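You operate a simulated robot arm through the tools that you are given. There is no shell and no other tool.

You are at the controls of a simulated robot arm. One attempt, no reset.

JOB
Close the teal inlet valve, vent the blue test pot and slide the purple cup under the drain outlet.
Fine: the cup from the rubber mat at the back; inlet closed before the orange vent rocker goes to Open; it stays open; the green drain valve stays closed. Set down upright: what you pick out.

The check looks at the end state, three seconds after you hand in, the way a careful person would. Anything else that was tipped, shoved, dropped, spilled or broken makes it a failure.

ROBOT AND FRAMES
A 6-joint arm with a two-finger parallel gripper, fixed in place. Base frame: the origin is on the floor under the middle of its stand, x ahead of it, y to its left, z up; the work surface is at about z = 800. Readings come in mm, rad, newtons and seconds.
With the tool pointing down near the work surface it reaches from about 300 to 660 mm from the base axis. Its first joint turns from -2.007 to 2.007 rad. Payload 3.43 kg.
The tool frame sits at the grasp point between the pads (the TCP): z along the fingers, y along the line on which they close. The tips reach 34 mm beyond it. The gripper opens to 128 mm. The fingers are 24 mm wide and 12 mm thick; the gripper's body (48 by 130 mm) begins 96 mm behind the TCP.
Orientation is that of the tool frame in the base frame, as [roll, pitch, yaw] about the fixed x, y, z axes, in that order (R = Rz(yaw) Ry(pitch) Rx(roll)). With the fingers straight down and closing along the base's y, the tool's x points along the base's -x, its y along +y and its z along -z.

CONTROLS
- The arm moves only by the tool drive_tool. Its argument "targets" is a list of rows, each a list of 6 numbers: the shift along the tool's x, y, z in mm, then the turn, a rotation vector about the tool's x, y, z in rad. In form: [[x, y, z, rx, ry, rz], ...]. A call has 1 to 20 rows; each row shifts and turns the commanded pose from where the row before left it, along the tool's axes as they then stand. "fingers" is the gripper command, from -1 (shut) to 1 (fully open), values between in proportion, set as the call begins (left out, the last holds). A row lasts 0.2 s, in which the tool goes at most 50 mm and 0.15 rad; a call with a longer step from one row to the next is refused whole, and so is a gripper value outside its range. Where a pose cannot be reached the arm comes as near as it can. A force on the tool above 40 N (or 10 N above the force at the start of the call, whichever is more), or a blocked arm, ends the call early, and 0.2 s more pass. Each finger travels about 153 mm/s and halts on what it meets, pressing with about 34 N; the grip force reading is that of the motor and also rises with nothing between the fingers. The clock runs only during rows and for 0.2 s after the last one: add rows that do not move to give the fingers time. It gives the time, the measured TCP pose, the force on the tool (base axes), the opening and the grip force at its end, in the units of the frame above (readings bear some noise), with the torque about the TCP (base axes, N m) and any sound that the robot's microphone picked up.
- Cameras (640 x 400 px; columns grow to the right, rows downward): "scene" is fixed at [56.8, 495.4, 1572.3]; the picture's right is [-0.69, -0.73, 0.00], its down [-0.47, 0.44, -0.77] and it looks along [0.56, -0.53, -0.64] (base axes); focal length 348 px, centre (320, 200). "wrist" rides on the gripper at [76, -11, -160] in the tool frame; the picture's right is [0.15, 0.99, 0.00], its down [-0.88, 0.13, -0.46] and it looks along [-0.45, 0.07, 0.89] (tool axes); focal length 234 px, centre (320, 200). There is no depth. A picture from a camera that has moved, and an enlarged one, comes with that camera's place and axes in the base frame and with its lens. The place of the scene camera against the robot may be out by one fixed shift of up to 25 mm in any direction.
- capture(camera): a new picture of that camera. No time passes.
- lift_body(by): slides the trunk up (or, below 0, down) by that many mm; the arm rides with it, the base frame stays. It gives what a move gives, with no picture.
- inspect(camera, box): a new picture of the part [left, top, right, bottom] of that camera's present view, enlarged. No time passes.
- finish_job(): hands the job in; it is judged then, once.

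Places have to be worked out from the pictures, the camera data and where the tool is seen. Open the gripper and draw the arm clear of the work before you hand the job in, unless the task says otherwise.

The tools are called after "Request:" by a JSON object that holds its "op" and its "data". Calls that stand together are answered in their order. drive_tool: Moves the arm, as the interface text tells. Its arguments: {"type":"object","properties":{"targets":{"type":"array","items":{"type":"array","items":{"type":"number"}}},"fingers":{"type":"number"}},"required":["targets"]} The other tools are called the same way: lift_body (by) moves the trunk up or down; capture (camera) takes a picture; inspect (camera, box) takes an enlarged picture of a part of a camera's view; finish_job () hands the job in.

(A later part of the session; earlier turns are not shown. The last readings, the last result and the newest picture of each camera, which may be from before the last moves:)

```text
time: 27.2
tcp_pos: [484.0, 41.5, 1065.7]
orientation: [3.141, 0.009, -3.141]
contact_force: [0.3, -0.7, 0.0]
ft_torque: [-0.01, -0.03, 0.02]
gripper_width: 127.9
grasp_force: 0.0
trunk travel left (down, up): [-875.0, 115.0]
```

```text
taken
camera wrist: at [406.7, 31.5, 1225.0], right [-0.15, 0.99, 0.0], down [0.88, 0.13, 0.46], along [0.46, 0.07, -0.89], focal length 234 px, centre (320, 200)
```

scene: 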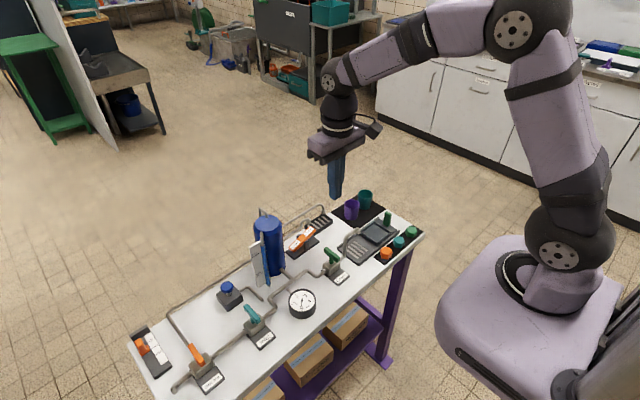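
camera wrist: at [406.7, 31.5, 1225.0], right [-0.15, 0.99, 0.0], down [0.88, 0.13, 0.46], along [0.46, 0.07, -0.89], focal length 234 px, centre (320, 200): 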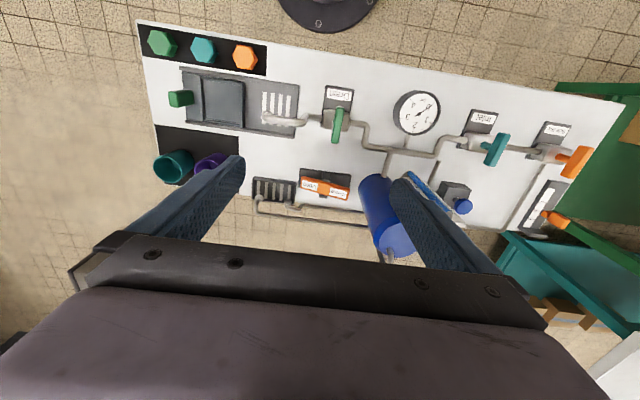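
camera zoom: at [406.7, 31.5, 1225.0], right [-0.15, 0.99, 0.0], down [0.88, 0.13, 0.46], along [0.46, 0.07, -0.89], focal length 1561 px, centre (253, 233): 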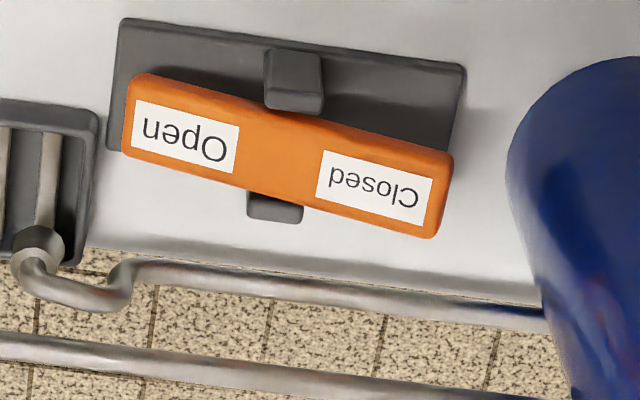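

The Open end is clearly down, but the tilt (about 15°) looks slightly less than it was when closed (about 18°). I correct the small tool tilt and press once more nearer the end of the rocker to make sure it's seated.

Request:
{"op": "drive_tool", "data": {"targets": [[-34, -5, 0, 0, -0.009, 0], [-34, -5, 0, 0, 0, 0], [-32, -4, 0, 0, 0, 0], [0, 0, 0, 0, 0, 0], [0, 0, 45, 0, 0, 0], [0, 0, 45, 0, 0, 0], [0, 0, 45, 0, 0, 0], [0, 0, 30, 0, 0, 0], [0, 0, 12, 0, 0, 0], [0, 0, 0, 0, 0, 0]], "fingers": -1}}

Request:
{"op": "inspect", "data": {"camera": "scene", "box": [260, 190, 360, 270]}}

```text
time: 29.4
tcp_pos: [587.8, 27.6, 889.7]
orientation: [3.141, 0.015, -3.141]
contact_force: [0.1, 0.1, 0.6]
ft_torque: [0.01, 0.0, 0.03]
gripper_width: 0.0
grasp_force: 33.0
trunk travel left (down, up): [-875.0, 115.0]
```

```text
5.00 times, centred on (310, 230) of scene
camera zoom: at [56.8, 495.4, 1572.3], right [-0.69, -0.73, 0.0], down [-0.47, 0.44, -0.77], along [0.56, -0.53, -0.64], focal length 1738 px, centre (370, 50)
```

zoom: 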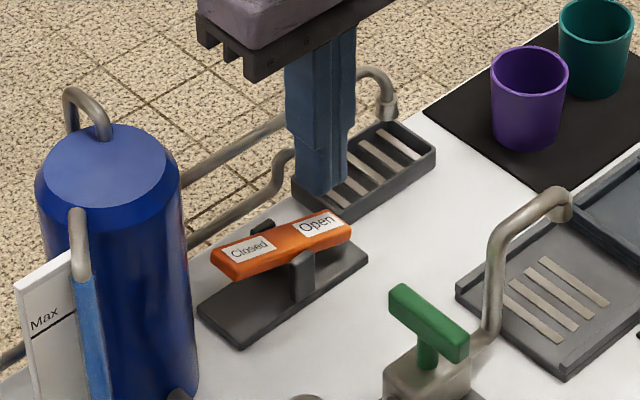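

The tilt correction went the wrong way (pitch now 0.015), so I reverse it and shift x by −3 mm. Then I press down in small steps.

Request:
{"op": "drive_tool", "data": {"targets": [[3, 0, 0, 0, 0.016, 0], [0, 0, 0, 0, 0, 0], [0, 0, 8, 0, 0, 0], [0, 0, 6, 0, 0, 0], [0, 0, 4, 0, 0, 0], [0, 0, 3, 0, 0, 0], [0, 0, 3, 0, 0, 0], [0, 0, 0, 0, 0, 0]], "fingers": -1}}

Request:
{"op": "inspect", "data": {"camera": "scene", "box": [260, 190, 360, 270]}}

```text
time: 31.2
tcp_pos: [584.7, 28.2, 868.0]
orientation: [3.141, 0.004, -3.141]
contact_force: [-4.1, 0.7, 17.1]
ft_torque: [0.2, 0.17, 0.07]
gripper_width: 0.0
grasp_force: 33.2
trunk travel left (down, up): [-875.0, 115.0]
```

```text
5.00 times, centred on (310, 230) of scene
camera zoom: at [56.8, 495.4, 1572.3], right [-0.69, -0.73, 0.0], down [-0.47, 0.44, -0.77], along [0.56, -0.53, -0.64], focal length 1738 px, centre (370, 50)
```

zoom: 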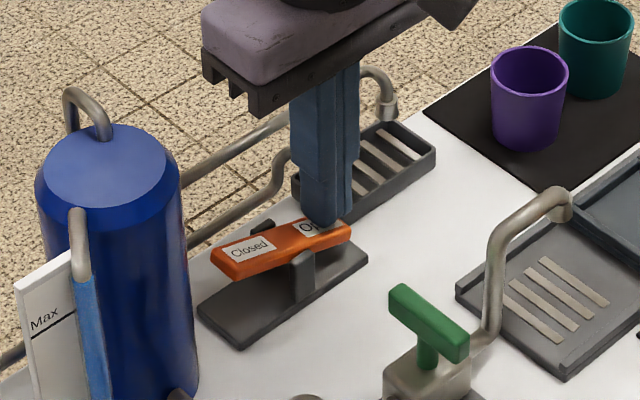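

With 17 N near the rocker's end it doesn't move any further, so it is seated at its Open stop. I lift off and move toward the cup, high and clear.

Request:
{"op": "drive_tool", "data": {"targets": [[0, 0, -10, 0, 0, 0], [0, 0, -30, 0, 0, 0], [0, 0, -45, 0, 0, 0], [0, 0, -45, 0, 0, 0], [0, 0, -50, 0, 0, 0], [20, -30, -10, 0, 0.004, 0], [30, -30, 0, 0, 0, 0], [30, -30, 0, 0, 0, 0], [20, -30, 0, 0, 0, 0], [0, -30, 0, 0, 0, 0], [0, 0, 0, 0, 0, 0]], "fingers": 1}}

Request:
{"op": "capture", "data": {"camera": "wrist"}}

Request:
{"op": "inspect", "data": {"camera": "wrist", "box": [240, 100, 400, 240]}}

Request:
{"op": "inspect", "data": {"camera": "scene", "box": [260, 190, 360, 270]}}

```text
time: 33.6
tcp_pos: [482.8, -122.5, 1057.9]
orientation: [-3.139, -0.004, -3.14]
contact_force: [0.5, 0.3, 0.2]
ft_torque: [-0.03, 0.0, -0.01]
gripper_width: 127.9
grasp_force: 0.0
trunk travel left (down, up): [-875.0, 115.0]
```

```text
taken
camera wrist: at [407.5, -132.2, 1217.2], right [-0.15, 0.99, 0.0], down [0.88, 0.13, 0.45], along [0.45, 0.07, -0.89], focal length 234 px, centre (320, 200)
```

wrist: 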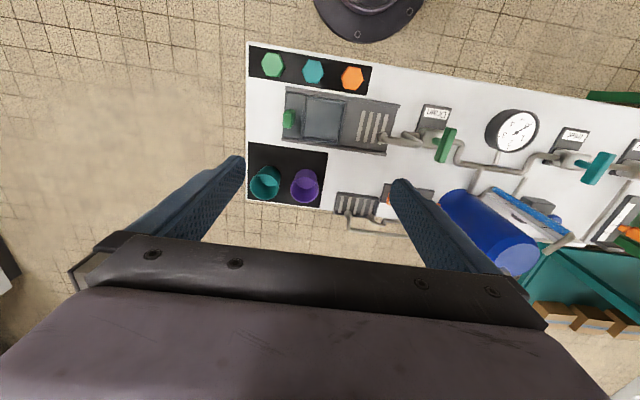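

```text
2.86 times, centred on (320, 170) of wrist
camera zoom: at [407.5, -132.2, 1217.2], right [-0.15, 0.99, 0.0], down [0.88, 0.13, 0.45], along [0.45, 0.07, -0.89], focal length 669 px, centre (320, 286)
```

zoom: 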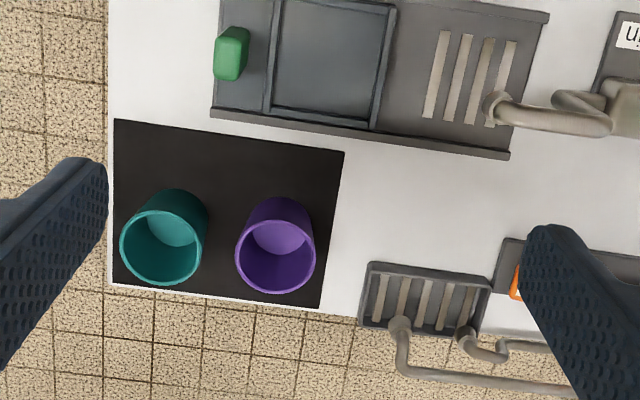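

```text
5.00 times, centred on (310, 230) of scene
camera zoom: at [56.8, 495.4, 1572.3], right [-0.69, -0.73, 0.0], down [-0.47, 0.44, -0.77], along [0.56, -0.53, -0.64], focal length 1738 px, centre (370, 50)
```

zoom: 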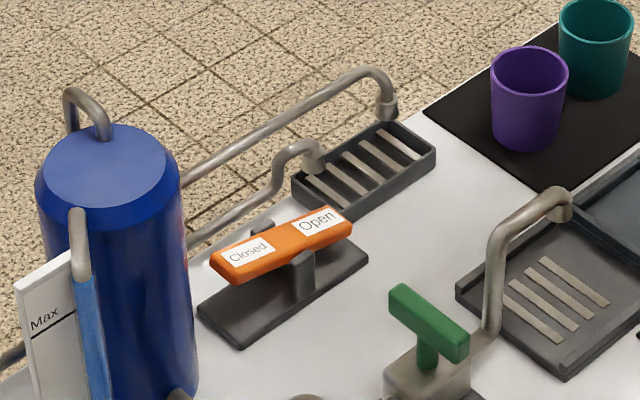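

While lifting, I opened the fingers too early and the rocker came back slightly (its Closed label moved about 4 px). I'll shut the fingers, go back above the Open end, press it fully again, and lift off with the fingers kept shut.

Request:
{"op": "drive_tool", "data": {"targets": [[0, 38, 0, 0, -0.004, 0], [0, 38, 0, 0, 0, 0], [0, 38, 0, 0, 0, 0], [0, 38, 0, 0, 0, 0], [-34, 0, 0, 0, 0, 0], [-34, 0, 0, 0, 0, 0], [-33, 0, 0, 0, 0, 0], [0, 0, 0, 0, 0, 0], [0, 0, 45, 0, 0, 0], [0, 0, 45, 0, 0, 0], [0, 0, 45, 0, 0, 0], [0, 0, 30, 0, 0, 0], [0, 0, 0, 0, 0, 0]], "fingers": -1}}

Request:
{"op": "inspect", "data": {"camera": "scene", "box": [260, 190, 360, 270]}}

```text
time: 36.4
tcp_pos: [584.3, 30.5, 890.3]
orientation: [-3.142, -0.001, 3.142]
contact_force: [0.6, 0.1, 0.2]
ft_torque: [0.01, 0.0, -0.03]
gripper_width: 0.0
grasp_force: 32.7
trunk travel left (down, up): [-875.0, 115.0]
```

```text
5.00 times, centred on (310, 230) of scene
camera zoom: at [56.8, 495.4, 1572.3], right [-0.69, -0.73, 0.0], down [-0.47, 0.44, -0.77], along [0.56, -0.53, -0.64], focal length 1738 px, centre (370, 50)
```

zoom: 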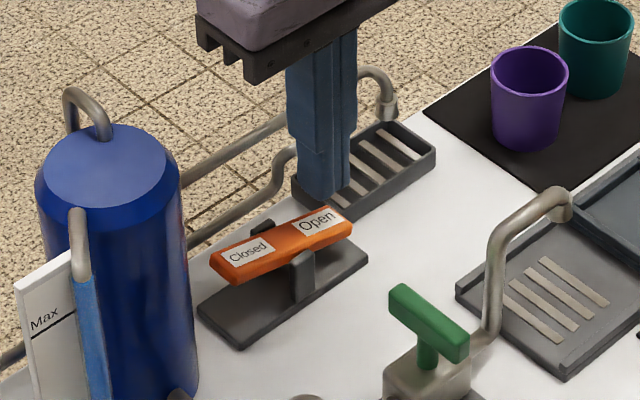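

The fingers are over the Open end (tips z≈856). I press down in small steps until the force rises, then hold.

Request:
{"op": "drive_tool", "data": {"targets": [[0, 0, 10, 0, 0, 0], [0, 0, 6, 0, 0, 0], [0, 0, 4, 0, 0, 0], [0, 0, 3, 0, 0, 0], [0, 0, 2, 0, 0, 0], [0, 0, 0, 0, 0, 0]], "fingers": -1}}

Request:
{"op": "inspect", "data": {"camera": "scene", "box": [260, 190, 360, 270]}}

```text
time: 37.8
tcp_pos: [585.4, 32.0, 868.7]
orientation: [-3.141, 0.005, -3.141]
contact_force: [-0.9, -1.9, 15.3]
ft_torque: [0.11, 0.11, 0.02]
gripper_width: 0.0
grasp_force: 33.0
trunk travel left (down, up): [-875.0, 115.0]
```

```text
5.00 times, centred on (310, 230) of scene
camera zoom: at [56.8, 495.4, 1572.3], right [-0.69, -0.73, 0.0], down [-0.47, 0.44, -0.77], along [0.56, -0.53, -0.64], focal length 1738 px, centre (370, 50)
```

zoom: 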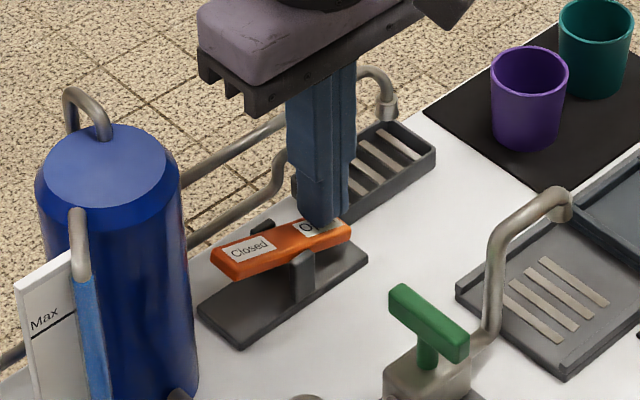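

It's back at the full stop (15 N, Closed label at its highest). I lift straight up with the fingers kept shut, then check.

Request:
{"op": "drive_tool", "data": {"targets": [[0, 0, -8, 0, 0, 0], [0, 0, -20, 0, 0, 0], [0, 0, -40, 0, 0, 0], [0, 0, -50, 0, 0, 0], [0, 0, -50, 0, 0, 0], [0, 0, -20, 0, 0, 0], [0, 0, 0, 0, 0, 0]], "fingers": -1}}

Request:
{"op": "inspect", "data": {"camera": "scene", "box": [260, 190, 360, 270]}}

```text
time: 39.4
tcp_pos: [585.2, 30.4, 1053.9]
orientation: [3.142, 0.0, 3.141]
contact_force: [0.7, 0.1, -0.6]
ft_torque: [0.0, -0.03, -0.04]
gripper_width: 0.0
grasp_force: 32.9
trunk travel left (down, up): [-875.0, 115.0]
```

```text
5.00 times, centred on (310, 230) of scene
camera zoom: at [56.8, 495.4, 1572.3], right [-0.69, -0.73, 0.0], down [-0.47, 0.44, -0.77], along [0.56, -0.53, -0.64], focal length 1738 px, centre (370, 50)
```

zoom: 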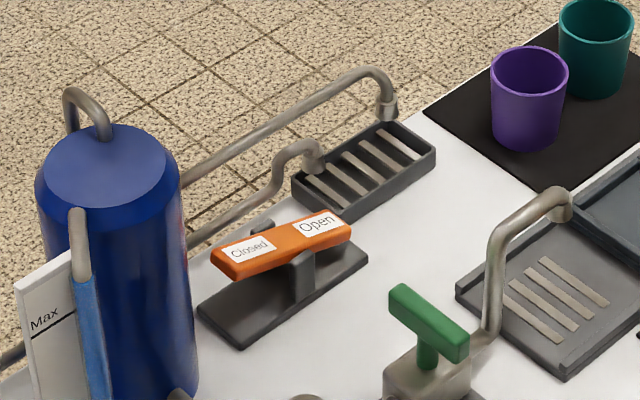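

The rocker now stays at full Open. Next is the cup at about (575, −133), rim at z≈854 and about 48 mm across. I move over it, turn the tool so the fingers close along x (away from the teal cup), and set the opening to about 76 mm.

Request:
{"op": "drive_tool", "data": {"targets": [[2.5, -41, 0, 0, 0, 0], [2.5, -41, 0, 0, 0, 0], [2.5, -41, 0, 0, 0, 0], [2.5, -40.5, 0, 0, 0, 0], [0, 0, 0, 0, 0, -0.1428], [0, 0, 0, 0, 0, -0.1428], [0, 0, 0, 0, 0, -0.1428], [0, 0, 0, 0, 0, -0.1428], [0, 0, 0, 0, 0, -0.1428], [0, 0, 0, 0, 0, -0.1428], [0, 0, 0, 0, 0, -0.1428], [0, 0, 0, 0, 0, -0.1428], [0, 0, 0, 0, 0, -0.1428], [0, 0, 0, 0, 0, -0.1428], [0, 0, 0, 0, 0, -0.1428], [0, 0, 0, 0, 0, 0]], "fingers": 0.19}}

Request:
{"op": "capture", "data": {"camera": "wrist"}}

Request:
{"op": "inspect", "data": {"camera": "wrist", "box": [240, 80, 400, 220]}}

Request:
{"op": "capture", "data": {"camera": "scene"}}

```text
time: 42.8
tcp_pos: [574.1, -132.7, 1054.0]
orientation: [3.14, -0.001, -1.569]
contact_force: [0.3, -0.6, 0.2]
ft_torque: [-0.02, 0.01, -0.02]
gripper_width: 76.3
grasp_force: 0.0
trunk travel left (down, up): [-875.0, 115.0]
```

```text
taken
camera wrist: at [586.0, -207.7, 1213.8], right [-0.99, -0.15, 0.0], down [-0.13, 0.88, 0.46], along [-0.07, 0.45, -0.89], focal length 234 px, centre (320, 200)
```

wrist: 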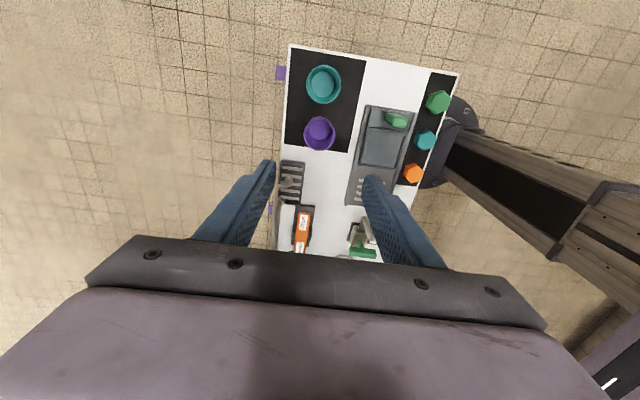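

```text
2.86 times, centred on (320, 150) of wrist
camera zoom: at [586.0, -207.7, 1213.8], right [-0.99, -0.15, 0.0], down [-0.13, 0.88, 0.46], along [-0.07, 0.45, -0.89], focal length 669 px, centre (320, 343)
```

zoom: 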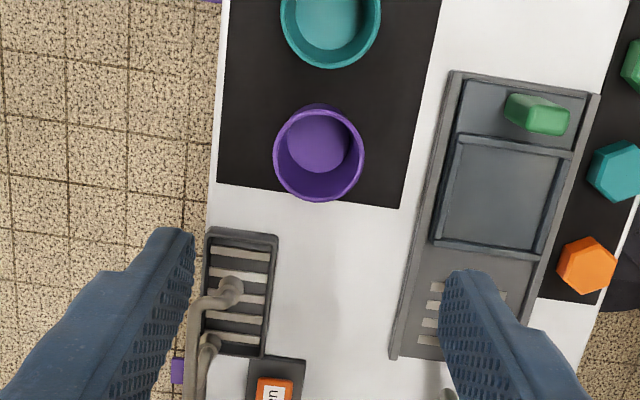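

```text
taken
```

scene: 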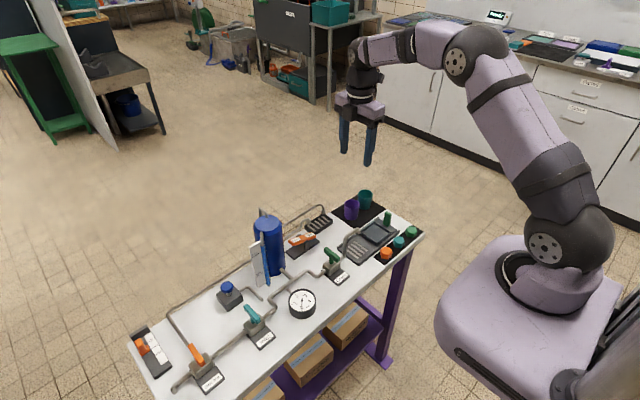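

The cup centre measures about (575.5, −134), nearly under the tool. Before descending I enlarge the carriage in this view to fix its centre.

Request:
{"op": "inspect", "data": {"camera": "wrist", "box": [340, 95, 420, 175]}}

Request:
{"op": "inspect", "data": {"camera": "scene", "box": [340, 200, 430, 270]}}

```text
5.00 times, centred on (380, 135) of wrist
camera zoom: at [586.0, -207.7, 1213.8], right [-0.99, -0.15, 0.0], down [-0.13, 0.88, 0.46], along [-0.07, 0.45, -0.89], focal length 1171 px, centre (20, 525)
```

zoom: 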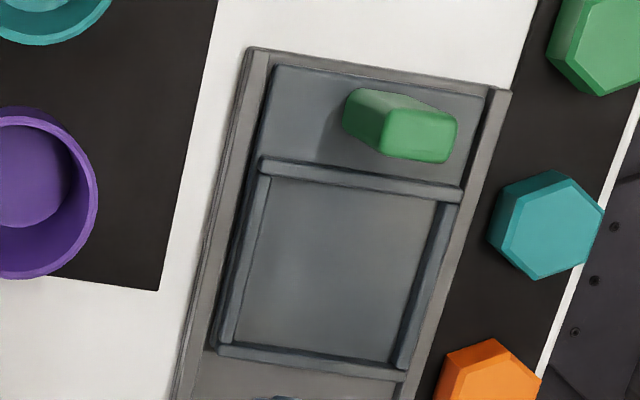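

```text
5.71 times, centred on (385, 235) of scene
camera zoom: at [56.8, 495.4, 1572.3], right [-0.69, -0.73, 0.0], down [-0.47, 0.44, -0.77], along [0.56, -0.53, -0.64], focal length 1986 px, centre (-51, 0)
```

zoom: 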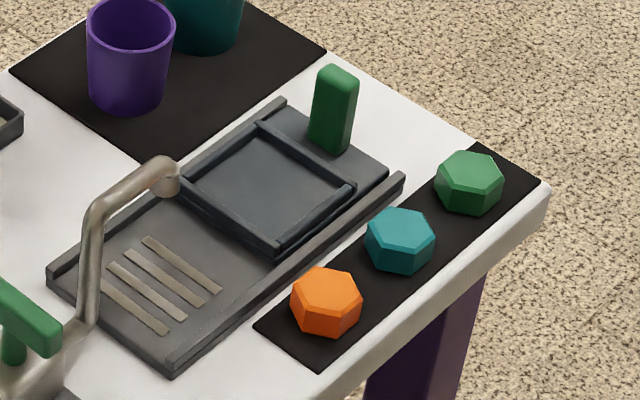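

Combining both wrist views puts the carriage tray centre at (464, −118.7) with its frame near z 820, the knob top near z 865, and the outlet mouth at about (461, −35, 876). I centre over the cup and descend to TCP z≈854, tips about 18 mm above the mat.

Request:
{"op": "drive_tool", "data": {"targets": [[1.3, -1.4, 45, 0, 0, 0], [0, 0, 45, 0, 0, 0], [0, 0, 45, 0, 0, 0], [0, 0, 35, 0, 0, 0], [0, 0, 15, 0, 0, 0], [0, 0, 0, 0, 0, 0]], "fingers": 0.19}}

Request:
{"op": "capture", "data": {"camera": "wrist"}}

Request:
{"op": "inspect", "data": {"camera": "scene", "box": [310, 150, 430, 250]}}

```text
time: 44.2
tcp_pos: [576.5, -135.0, 869.9]
orientation: [-3.141, 0.0, -1.572]
contact_force: [-0.6, 1.0, 0.5]
ft_torque: [0.0, 0.0, 0.01]
gripper_width: 76.4
grasp_force: 0.0
trunk travel left (down, up): [-875.0, 115.0]
```

```text
taken
camera wrist: at [586.9, -210.8, 1029.3], right [-0.99, -0.15, 0.0], down [-0.13, 0.88, 0.45], along [-0.07, 0.45, -0.89], focal length 234 px, centre (320, 200)
```

wrist: 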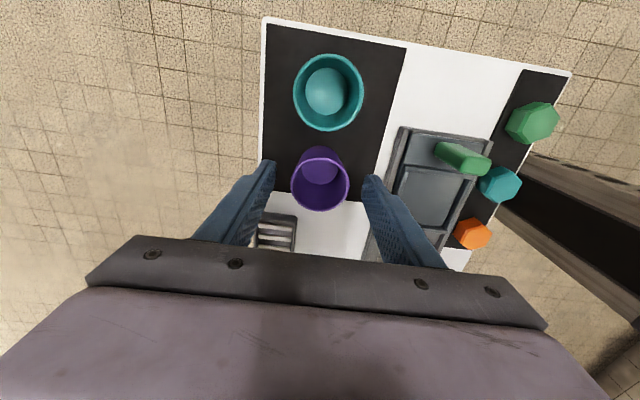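

```text
4.00 times, centred on (370, 200) of scene
camera zoom: at [56.8, 495.4, 1572.3], right [-0.69, -0.73, 0.0], down [-0.47, 0.44, -0.77], along [0.56, -0.53, -0.64], focal length 1390 px, centre (120, 200)
```

zoom: 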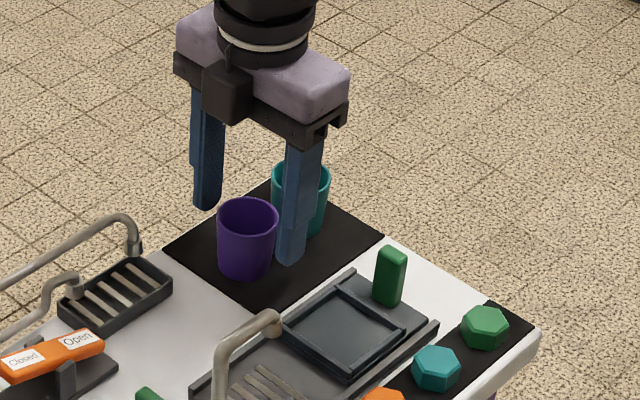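

The cup sits centred between the fingers in both views. I lower the last 15 mm and close on it.

Request:
{"op": "drive_tool", "data": {"targets": [[0.5, 0, 8, 0, 0, 0], [0.5, 0, 7, 0, 0, 0], [0, 0, 0, 0, 0, 0]], "fingers": 0.19}}

Request:
{"op": "drive_tool", "data": {"targets": [[0, 0, 0, 0, 0, 0], [0, 0, 0, 0, 0, 0], [0, 0, 0, 0, 0, 0]], "fingers": -1}}

Request:
{"op": "capture", "data": {"camera": "wrist"}}

Request:
{"op": "inspect", "data": {"camera": "scene", "box": [310, 150, 430, 250]}}

```text
time: 45.0
tcp_pos: [576.9, -135.4, 854.3]
orientation: [-3.141, 0.001, -1.569]
contact_force: [0.2, -0.2, 0.2]
ft_torque: [0.0, 0.03, 0.0]
gripper_width: 76.0
grasp_force: 0.1
trunk travel left (down, up): [-875.0, 115.0]
```

```text
time: 45.8
tcp_pos: [576.3, -136.1, 854.8]
orientation: [3.141, 0.0, -1.571]
contact_force: [-0.7, -0.3, 0.6]
ft_torque: [0.03, -0.01, -0.05]
gripper_width: 47.4
grasp_force: 33.4
trunk travel left (down, up): [-875.0, 115.0]
```

```text
taken
camera wrist: at [587.5, -210.9, 1014.5], right [-0.99, -0.15, 0.0], down [-0.13, 0.88, 0.46], along [-0.07, 0.45, -0.89], focal length 234 px, centre (320, 200)
```

wrist: 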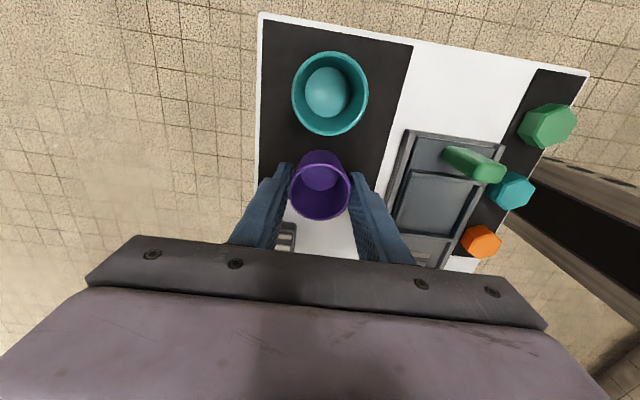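

```text
4.00 times, centred on (370, 200) of scene
camera zoom: at [56.8, 495.4, 1572.3], right [-0.69, -0.73, 0.0], down [-0.47, 0.44, -0.77], along [0.56, -0.53, -0.64], focal length 1390 px, centre (120, 200)
```

zoom: 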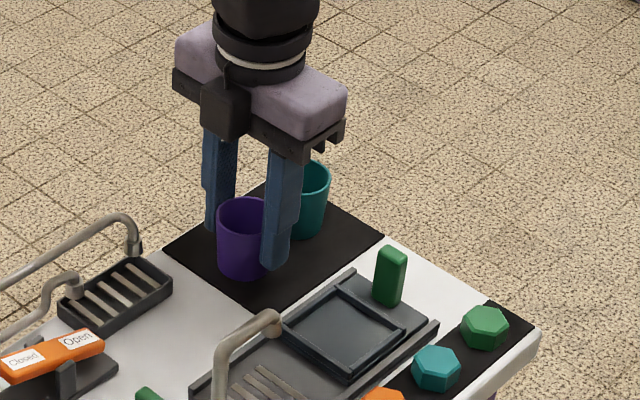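

The grip holds at 47.4 mm (rim diameter). I lift slowly 60 mm and check that the cup stays upright.

Request:
{"op": "drive_tool", "data": {"targets": [[0, 0, -8, 0, 0, 0], [0, 0, -16, 0, 0, 0], [0, 0, -20, 0, 0, 0], [0, 0, -20, 0, 0, 0], [0, 0, 0, 0, 0, 0], [0, 0, 0, 0, 0, 0]], "fingers": -1}}

Request:
{"op": "capture", "data": {"camera": "wrist"}}

Request:
{"op": "inspect", "data": {"camera": "scene", "box": [310, 150, 430, 250]}}

```text
time: 47.2
tcp_pos: [576.0, -133.9, 918.6]
orientation: [3.141, -0.002, -1.57]
contact_force: [0.3, 0.3, -0.1]
ft_torque: [0.02, -0.03, 0.01]
gripper_width: 47.1
grasp_force: 34.3
trunk travel left (down, up): [-875.0, 115.0]
```

```text
taken
camera wrist: at [587.6, -209.7, 1078.3], right [-0.99, -0.15, 0.0], down [-0.13, 0.88, 0.46], along [-0.07, 0.45, -0.89], focal length 234 px, centre (320, 200)
```

wrist: 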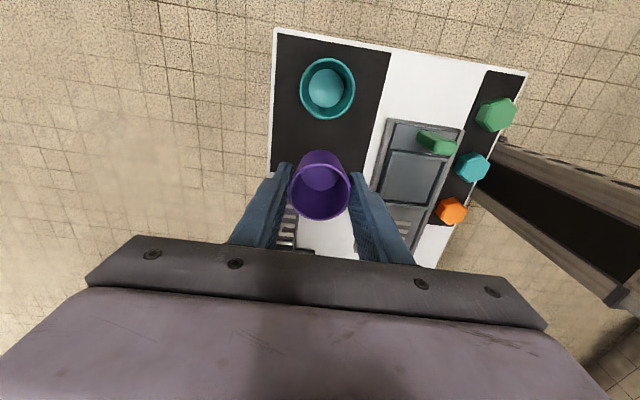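

```text
4.00 times, centred on (370, 200) of scene
camera zoom: at [56.8, 495.4, 1572.3], right [-0.69, -0.73, 0.0], down [-0.47, 0.44, -0.77], along [0.56, -0.53, -0.64], focal length 1390 px, centre (120, 200)
```

zoom: 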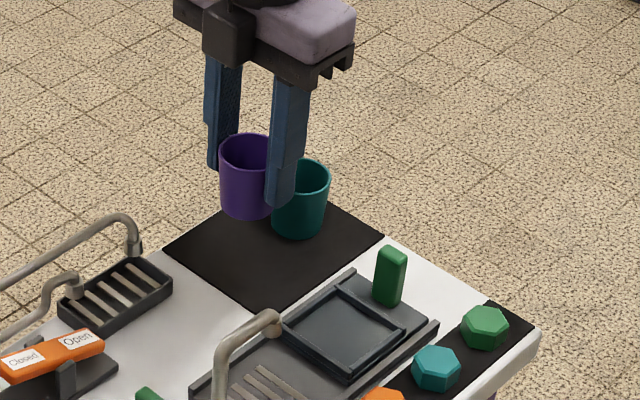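

The cup hangs upright. I carry it over the tray at (464, −119) at this height and look again.

Request:
{"op": "drive_tool", "data": {"targets": [[-4, 24, 0, 0, 0, 0], [-4, 30, 0, 0, 0, 0], [-4, 30, 0, 0, 0, 0], [-3, 28, 0, 0, 0, 0], [0, 0, 0, 0, 0, 0], [0, 0, 0, 0, 0, 0]], "fingers": -1}}

Request:
{"op": "capture", "data": {"camera": "wrist"}}

Request:
{"op": "inspect", "data": {"camera": "wrist", "box": [260, 80, 380, 240]}}

Request:
{"op": "inspect", "data": {"camera": "scene", "box": [310, 150, 430, 270]}}

```text
time: 48.6
tcp_pos: [465.1, -119.4, 918.8]
orientation: [-3.141, 0.0, -1.569]
contact_force: [0.3, 0.7, -0.2]
ft_torque: [-0.06, -0.03, 0.02]
gripper_width: 47.3
grasp_force: 33.9
trunk travel left (down, up): [-875.0, 115.0]
```

```text
taken
camera wrist: at [476.2, -195.2, 1079.1], right [-0.99, -0.15, 0.0], down [-0.13, 0.88, 0.46], along [-0.07, 0.45, -0.89], focal length 234 px, centre (320, 200)
```

wrist: 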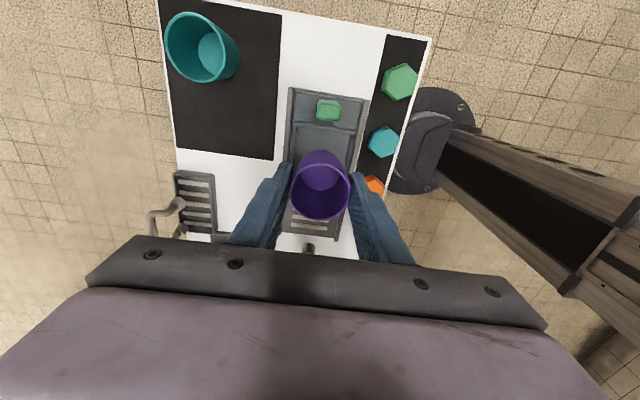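

```text
2.50 times, centred on (320, 160) of wrist
camera zoom: at [476.2, -195.2, 1079.1], right [-0.99, -0.15, 0.0], down [-0.13, 0.88, 0.46], along [-0.07, 0.45, -0.89], focal length 585 px, centre (320, 300)
```

zoom: 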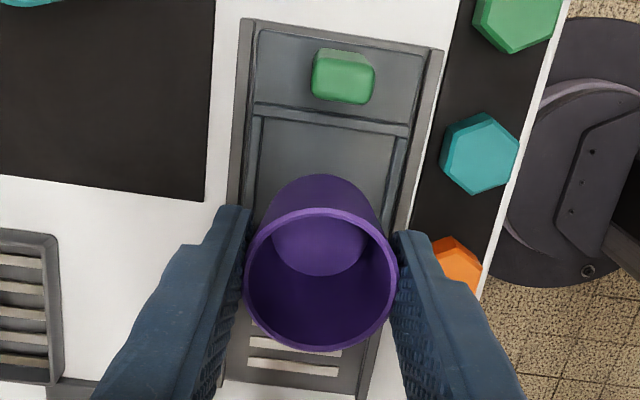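

```text
3.33 times, centred on (370, 210) of scene
camera zoom: at [56.8, 495.4, 1572.3], right [-0.69, -0.73, 0.0], down [-0.47, 0.44, -0.77], along [0.56, -0.53, -0.64], focal length 1159 px, centre (153, 167)
```

zoom: 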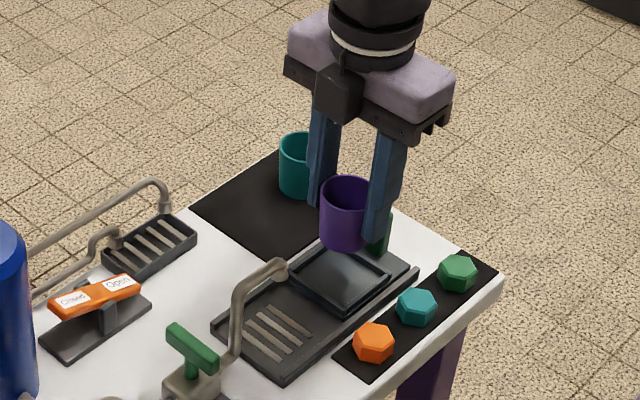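

The cup is centred over the tray in x (465) and about 2 mm low in y. I shift +2 mm in y and lower 38 mm, to just above the tray floor.

Request:
{"op": "drive_tool", "data": {"targets": [[-2, 0, 10, 0, 0, 0], [0, 0, 14, 0, 0, 0], [0, 0, 10, 0, 0, 0], [0, 0, 4, 0, 0, 0], [0, 0, 0, 0, 0, 0]], "fingers": -1}}

Request:
{"op": "inspect", "data": {"camera": "scene", "box": [330, 180, 430, 270]}}

Request:
{"op": "inspect", "data": {"camera": "wrist", "box": [260, 80, 380, 240]}}

```text
time: 49.8
tcp_pos: [465.3, -118.1, 879.8]
orientation: [-3.141, -0.001, -1.569]
contact_force: [-0.6, 0.6, -0.5]
ft_torque: [0.02, -0.03, 0.01]
gripper_width: 47.3
grasp_force: 34.3
trunk travel left (down, up): [-875.0, 115.0]
```

```text
4.44 times, centred on (380, 225) of scene
camera zoom: at [56.8, 495.4, 1572.3], right [-0.69, -0.73, 0.0], down [-0.47, 0.44, -0.77], along [0.56, -0.53, -0.64], focal length 1545 px, centre (53, 89)
```

zoom: 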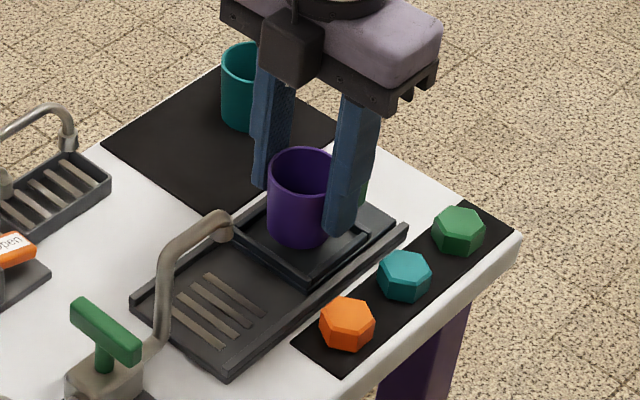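

```text
2.50 times, centred on (320, 160) of wrist
camera zoom: at [476.3, -193.2, 1039.6], right [-0.99, -0.15, 0.0], down [-0.13, 0.88, 0.46], along [-0.07, 0.45, -0.89], focal length 585 px, centre (320, 300)
```

zoom: 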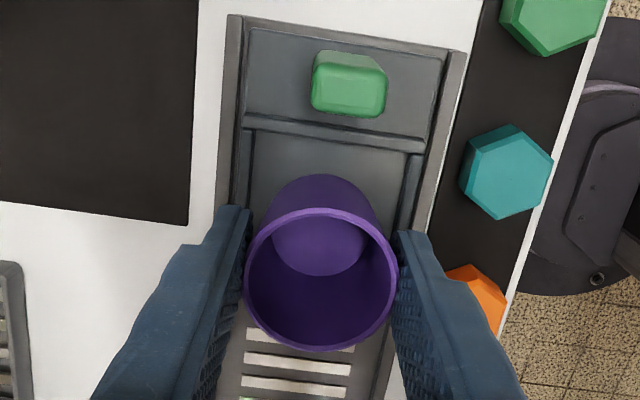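

The cup hovers inside the frame outline. I lower in 2–3 mm steps, watching the vertical force.

Request:
{"op": "drive_tool", "data": {"targets": [[0, 0, 3, 0, 0, 0], [0, 0, 3, 0, 0, 0], [0, 0, 0, 0, 0, 0]], "fingers": -1}}

Request:
{"op": "drive_tool", "data": {"targets": [[0, 0, 2, 0, 0, 0], [0, 0, 2, 0, 0, 0], [0, 0, 0, 0, 0, 0]], "fingers": -1}}

```text
time: 50.6
tcp_pos: [465.4, -117.2, 873.2]
orientation: [3.141, -0.001, -1.569]
contact_force: [-0.4, 0.0, -0.5]
ft_torque: [-0.01, -0.01, 0.01]
gripper_width: 47.5
grasp_force: 34.0
trunk travel left (down, up): [-875.0, 115.0]
```

```text
time: 51.4
tcp_pos: [465.6, -117.9, 869.8]
orientation: [-3.142, 0.001, -1.572]
contact_force: [0.5, -0.2, -0.1]
ft_torque: [0.03, 0.0, -0.03]
gripper_width: 47.3
grasp_force: 34.2
trunk travel left (down, up): [-875.0, 115.0]
```

No contact yet at TCP z≈870, so I continue in smaller steps.

Request:
{"op": "drive_tool", "data": {"targets": [[0, 0, 1.5, 0, 0, 0], [0, 0, 1.5, 0, 0, 0], [0, 0, 0, 0, 0, 0]], "fingers": -1}}

Request:
{"op": "inspect", "data": {"camera": "scene", "box": [350, 200, 420, 260]}}

```text
time: 52.2
tcp_pos: [464.9, -117.2, 868.4]
orientation: [-3.139, -0.002, -1.57]
contact_force: [-1.6, -0.2, 8.6]
ft_torque: [0.01, 0.04, -0.01]
gripper_width: 47.3
grasp_force: 34.0
trunk travel left (down, up): [-875.0, 115.0]
```

```text
6.67 times, centred on (385, 230) of scene
camera zoom: at [56.8, 495.4, 1572.3], right [-0.69, -0.73, 0.0], down [-0.47, 0.44, -0.77], along [0.56, -0.53, -0.64], focal length 2317 px, centre (-113, 0)
```

zoom: 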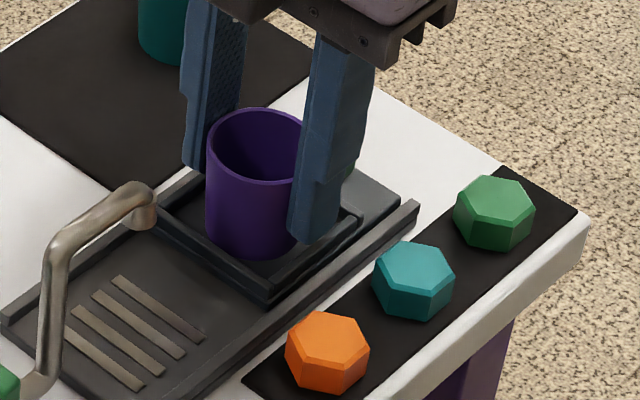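

Contact reads 8.6 N: the cup stands on the tray floor inside the frame. I open gently to about 64 mm and check.

Request:
{"op": "drive_tool", "data": {"targets": [[0, 0, -1, 0, 0, 0], [0, 0, 0, 0, 0, 0], [0, 0, 0, 0, 0, 0]], "fingers": 0.0}}

Request:
{"op": "inspect", "data": {"camera": "scene", "box": [350, 200, 420, 260]}}

Request:
{"op": "inspect", "data": {"camera": "wrist", "box": [260, 80, 380, 240]}}

```text
time: 53.0
tcp_pos: [464.3, -118.0, 866.6]
orientation: [3.14, -0.001, -1.571]
contact_force: [0.7, 1.1, 1.1]
ft_torque: [0.01, -0.01, 0.02]
gripper_width: 64.0
grasp_force: 0.0
trunk travel left (down, up): [-875.0, 115.0]
```

```text
6.67 times, centred on (385, 230) of scene
camera zoom: at [56.8, 495.4, 1572.3], right [-0.69, -0.73, 0.0], down [-0.47, 0.44, -0.77], along [0.56, -0.53, -0.64], focal length 2317 px, centre (-113, 0)
```

zoom: 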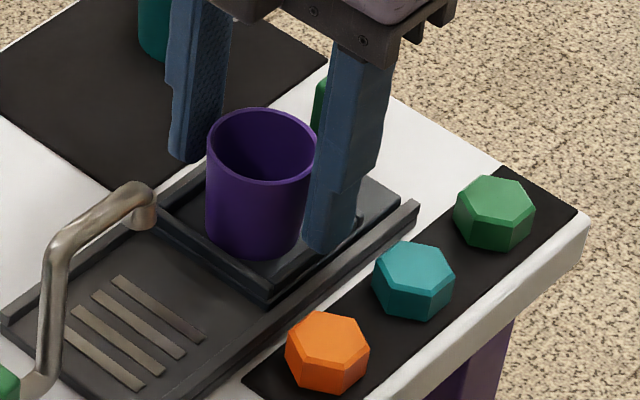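

```text
2.50 times, centred on (320, 160) of wrist
camera zoom: at [475.8, -193.2, 1027.3], right [-0.99, -0.15, 0.0], down [-0.13, 0.88, 0.46], along [-0.07, 0.45, -0.89], focal length 585 px, centre (320, 300)
```

zoom: 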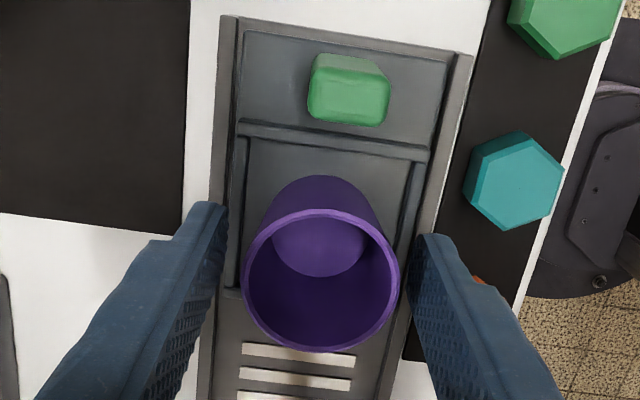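

The cup stands free in the tray. I rise straight up well above it, then move to −y behind the green knob.

Request:
{"op": "drive_tool", "data": {"targets": [[0, 0, -10, 0, 0, 0], [0, 0, -25, 0, 0, 0], [0, 0, -45, 0, 0, 0], [0, 0, -45, 0, 0, 0], [26, 0, 0, 0, 0, 0], [26, 0, 0, 0, 0, 0], [26, 0, 0, 0, 0, 0], [0, 0, 0, 0, 0, 0]], "fingers": 0.0}}

Request:
{"op": "drive_tool", "data": {"targets": [[0, 0, 0, 0, 0, 0], [0, 0, 0, 0, 0, 0], [0, 0, 0, 0, 0, 0]], "fingers": -1}}

Request:
{"op": "capture", "data": {"camera": "wrist"}}

Request:
{"op": "inspect", "data": {"camera": "scene", "box": [320, 150, 440, 260]}}

```text
time: 54.8
tcp_pos: [464.1, -195.2, 992.7]
orientation: [-3.141, -0.003, -1.57]
contact_force: [-0.8, 0.1, -0.1]
ft_torque: [0.02, 0.01, -0.01]
gripper_width: 64.1
grasp_force: 0.0
trunk travel left (down, up): [-875.0, 115.0]
```

```text
time: 55.6
tcp_pos: [464.6, -194.1, 992.4]
orientation: [-3.141, 0.001, -1.572]
contact_force: [-0.6, -0.6, 1.1]
ft_torque: [0.05, 0.02, 0.01]
gripper_width: 0.2
grasp_force: 33.1
trunk travel left (down, up): [-875.0, 115.0]
```

```text
taken
camera wrist: at [475.0, -269.5, 1152.1], right [-0.99, -0.15, 0.0], down [-0.13, 0.88, 0.46], along [-0.07, 0.45, -0.89], focal length 234 px, centre (320, 200)
```

wrist: 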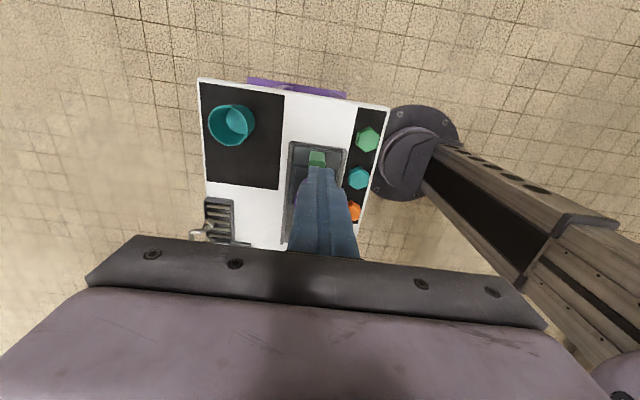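

```text
3.64 times, centred on (380, 205) of scene
camera zoom: at [56.8, 495.4, 1572.3], right [-0.69, -0.73, 0.0], down [-0.47, 0.44, -0.77], along [0.56, -0.53, -0.64], focal length 1264 px, centre (102, 182)
```

zoom: 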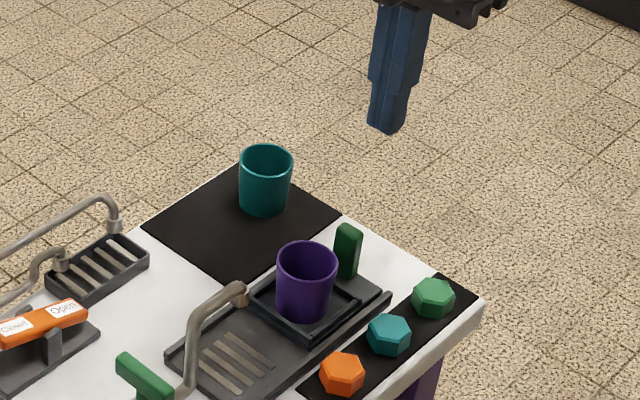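

The cup stands in the tray by itself. I move to y≈−199 and descend behind the knob to TCP z≈862 (tips about 828).

Request:
{"op": "drive_tool", "data": {"targets": [[5, 0, 0, 0, 0, 0], [0, 0, 40, 0, 0, 0], [0, 0, 40, 0, 0, 0], [0, 0, 30, 0, 0, 0], [0, 0, 14, 0, 0, 0], [0, 0, 6, 0, 0, 0], [0, 0, 0, 0, 0, 0]], "fingers": -1}}

Request:
{"op": "inspect", "data": {"camera": "scene", "box": [330, 180, 430, 270]}}

Request:
{"op": "inspect", "data": {"camera": "wrist", "box": [240, 80, 400, 240]}}

```text
time: 57.2
tcp_pos: [465.6, -199.3, 862.8]
orientation: [3.141, 0.0, -1.572]
contact_force: [-0.4, -0.9, 0.1]
ft_torque: [0.02, 0.01, -0.02]
gripper_width: 0.2
grasp_force: 33.1
trunk travel left (down, up): [-875.0, 115.0]
```

```text
4.44 times, centred on (380, 225) of scene
camera zoom: at [56.8, 495.4, 1572.3], right [-0.69, -0.73, 0.0], down [-0.47, 0.44, -0.77], along [0.56, -0.53, -0.64], focal length 1545 px, centre (53, 89)
```

zoom: 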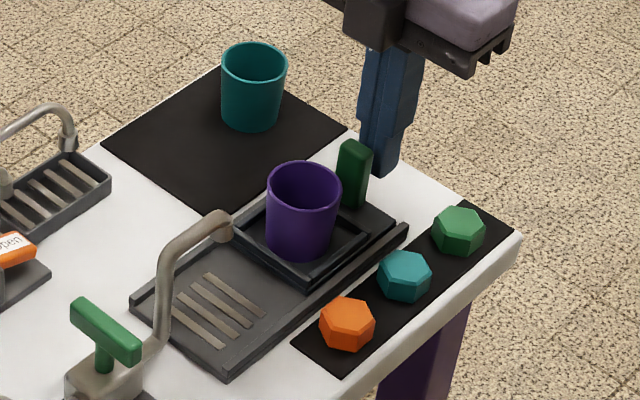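

```text
2.50 times, centred on (320, 160) of wrist
camera zoom: at [475.7, -274.8, 1022.0], right [-0.99, -0.15, 0.0], down [-0.13, 0.88, 0.46], along [-0.07, 0.45, -0.89], focal length 585 px, centre (320, 300)
```

zoom: 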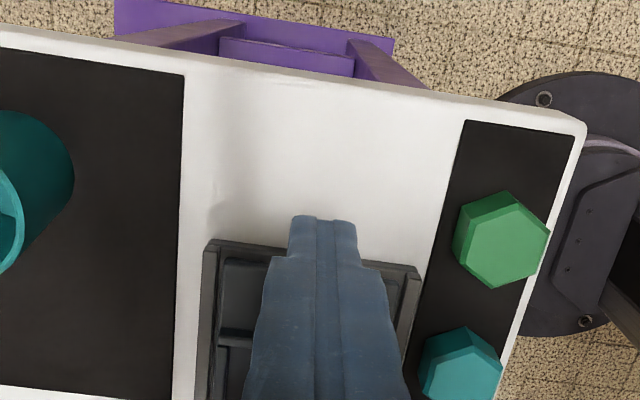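

The fingers stand just behind the knob. I push slowly in +y (tool −x), 4 mm per row, and check that the carriage moves.

Request:
{"op": "drive_tool", "data": {"targets": [[-5, 0, 0, 0, 0, 0], [-4, 0, 0, 0, 0, 0], [-4, 0, 0, 0, 0, 0], [-4, 0, 0, 0, 0, 0], [-4, 0, 0, 0, 0, 0], [-4, 0, 0, 0, 0, 0], [0, 0, 0, 0, 0, 0]], "fingers": -1}}

Request:
{"op": "inspect", "data": {"camera": "scene", "box": [330, 180, 430, 270]}}

```text
time: 58.8
tcp_pos: [464.9, -176.1, 863.4]
orientation: [3.14, 0.0, -1.571]
contact_force: [0.9, -0.8, 0.0]
ft_torque: [0.0, -0.01, -0.02]
gripper_width: 0.0
grasp_force: 33.4
trunk travel left (down, up): [-875.0, 115.0]
```

```text
4.44 times, centred on (380, 225) of scene
camera zoom: at [56.8, 495.4, 1572.3], right [-0.69, -0.73, 0.0], down [-0.47, 0.44, -0.77], along [0.56, -0.53, -0.64], focal length 1545 px, centre (53, 89)
```

zoom: 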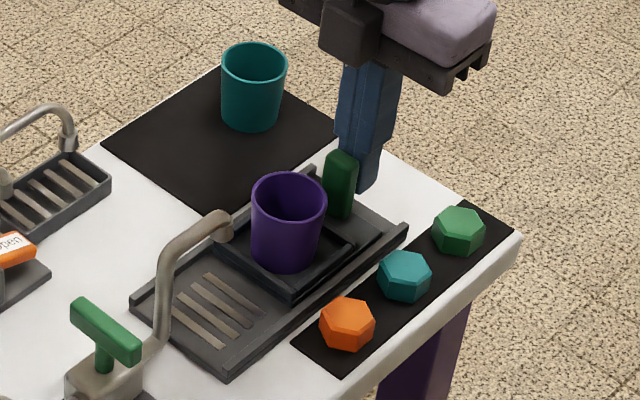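

The carriage and cup slide together with negligible force. I continue 40 mm and then check clearance to the outlet.

Request:
{"op": "drive_tool", "data": {"targets": [[-4, 0, 0, 0, 0, 0], [-5, 0, 0, 0, 0, 0], [-5, 0, 0, 0, 0, 0], [-5, 0, 0, 0, 0, 0], [-5, 0, 0, 0, 0, 0], [-4, 0, 0, 0, 0, 0], [-4, 0, 0, 0, 0, 0], [0, 0, 0, 0, 0, 0]], "fingers": -1}}

Request:
{"op": "inspect", "data": {"camera": "scene", "box": [340, 190, 420, 260]}}

Request:
{"op": "capture", "data": {"camera": "wrist"}}

```text
time: 60.6
tcp_pos: [465.1, -144.4, 862.5]
orientation: [3.14, -0.003, -1.572]
contact_force: [0.1, -1.4, 0.4]
ft_torque: [-0.01, 0.04, -0.02]
gripper_width: 0.2
grasp_force: 33.3
trunk travel left (down, up): [-875.0, 115.0]
```

```text
5.71 times, centred on (380, 225) of scene
camera zoom: at [56.8, 495.4, 1572.3], right [-0.69, -0.73, 0.0], down [-0.47, 0.44, -0.77], along [0.56, -0.53, -0.64], focal length 1986 px, centre (-23, 57)
```

zoom: 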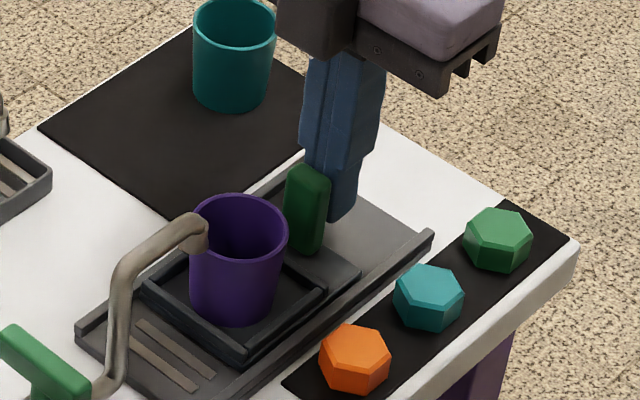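

```text
taken
camera wrist: at [475.7, -219.3, 1022.1], right [-0.99, -0.15, 0.0], down [-0.13, 0.88, 0.46], along [-0.07, 0.45, -0.89], focal length 234 px, centre (320, 200)
```

wrist: 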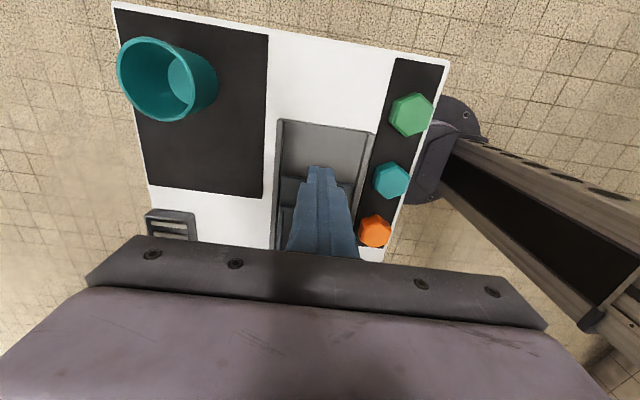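

The cup has moved about 43 mm; its leading rim is about 6 mm from the outlet. I zoom in on the rim and outlet mouth to judge the vertical clearance before continuing.

Request:
{"op": "inspect", "data": {"camera": "scene", "box": [350, 210, 390, 245]}}

```text
11.43 times, centred on (370, 228) of scene
camera zoom: at [56.8, 495.4, 1572.3], right [-0.69, -0.73, 0.0], down [-0.47, 0.44, -0.77], along [0.56, -0.53, -0.64], focal length 3973 px, centre (-251, -114)
```

zoom: 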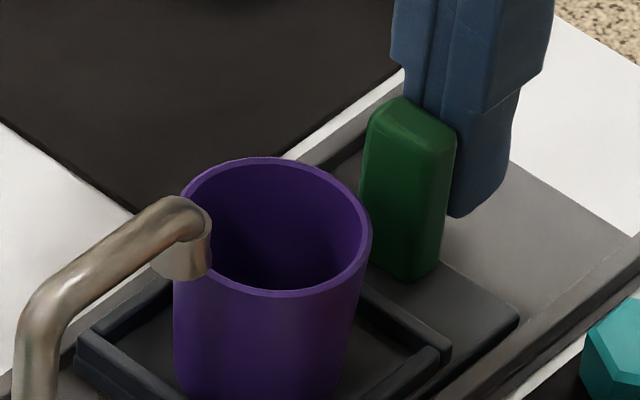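

Relative geometry in this view puts the mouth roughly 10 mm above the rim plane, so the cup should pass beneath. I push another 20 mm slowly and check again.

Request:
{"op": "drive_tool", "data": {"targets": [[-4, 0, 0, 0, 0, 0], [-4, 0, 0, 0, 0, 0], [-4, 0, 0, 0, 0, 0], [-4, 0, 0, 0, 0, 0], [-4, 0, 0, 0, 0, 0], [0, 0, 0, 0, 0, 0]], "fingers": -1}}

Request:
{"op": "inspect", "data": {"camera": "scene", "box": [345, 210, 393, 250]}}

```text
time: 62.0
tcp_pos: [463.6, -122.1, 862.1]
orientation: [3.141, -0.001, -1.57]
contact_force: [0.3, -0.7, -0.1]
ft_torque: [-0.01, -0.02, 0.02]
gripper_width: 0.2
grasp_force: 33.4
trunk travel left (down, up): [-875.0, 115.0]
```

```text
10.00 times, centred on (369, 230) of scene
camera zoom: at [56.8, 495.4, 1572.3], right [-0.69, -0.73, 0.0], down [-0.47, 0.44, -0.77], along [0.56, -0.53, -0.64], focal length 3476 px, centre (-170, -100)
```

zoom: 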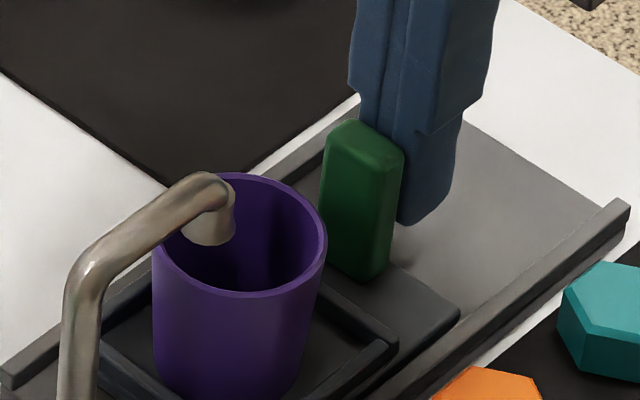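

The cup is upright and passing beneath the mouth with clearance; about 15 mm of travel remain. I continue slowly.

Request:
{"op": "drive_tool", "data": {"targets": [[-4, 0, 0, 0, 0, 0], [-4, 0, 0, 0, 0, 0], [-4, 0, 0, 0, 0, 0], [0, 0, 0, 0, 0, 0]], "fingers": -1}}

Request:
{"op": "inspect", "data": {"camera": "scene", "box": [340, 210, 388, 250]}}

```text
time: 63.0
tcp_pos: [465.6, -111.4, 861.7]
orientation: [-3.14, -0.001, -1.571]
contact_force: [-0.6, -0.5, 0.6]
ft_torque: [0.02, -0.01, 0.0]
gripper_width: 0.0
grasp_force: 32.8
trunk travel left (down, up): [-875.0, 115.0]
```

```text
10.00 times, centred on (364, 230) of scene
camera zoom: at [56.8, 495.4, 1572.3], right [-0.69, -0.73, 0.0], down [-0.47, 0.44, -0.77], along [0.56, -0.53, -0.64], focal length 3476 px, centre (-120, -100)
```

zoom: 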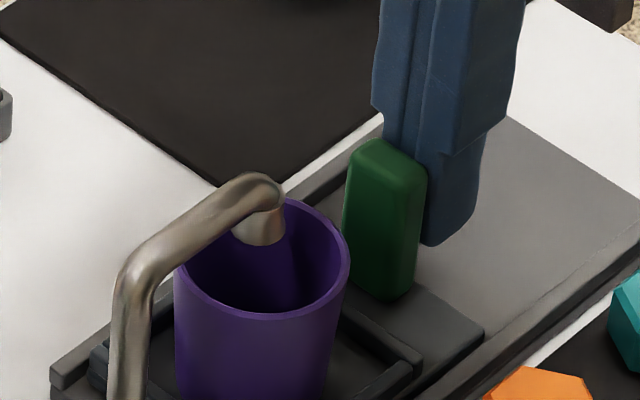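

The mouth is now nearly above the cup centre. I nudge on in 2–3 mm steps to find the end stop.

Request:
{"op": "drive_tool", "data": {"targets": [[-3, 0, 0, 0, 0, 0], [-2, 0, 0, 0, 0, 0], [-2, 0, 0, 0, 0, 0], [0, 0, 0, 0, 0, 0]], "fingers": -1}}

Request:
{"op": "inspect", "data": {"camera": "scene", "box": [340, 210, 388, 250]}}

```text
time: 64.0
tcp_pos: [464.3, -106.5, 861.9]
orientation: [3.141, 0.001, -1.571]
contact_force: [-1.0, -9.9, -2.6]
ft_torque: [-0.23, 0.05, 0.04]
gripper_width: 0.0
grasp_force: 33.0
trunk travel left (down, up): [-875.0, 115.0]
```

```text
10.00 times, centred on (364, 230) of scene
camera zoom: at [56.8, 495.4, 1572.3], right [-0.69, -0.73, 0.0], down [-0.47, 0.44, -0.77], along [0.56, -0.53, -0.64], focal length 3476 px, centre (-120, -100)
```

zoom: 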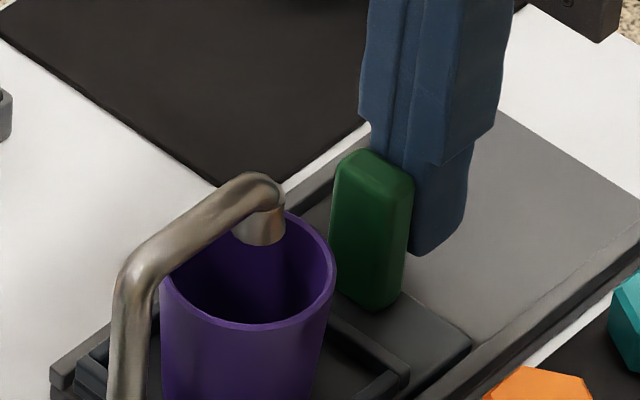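

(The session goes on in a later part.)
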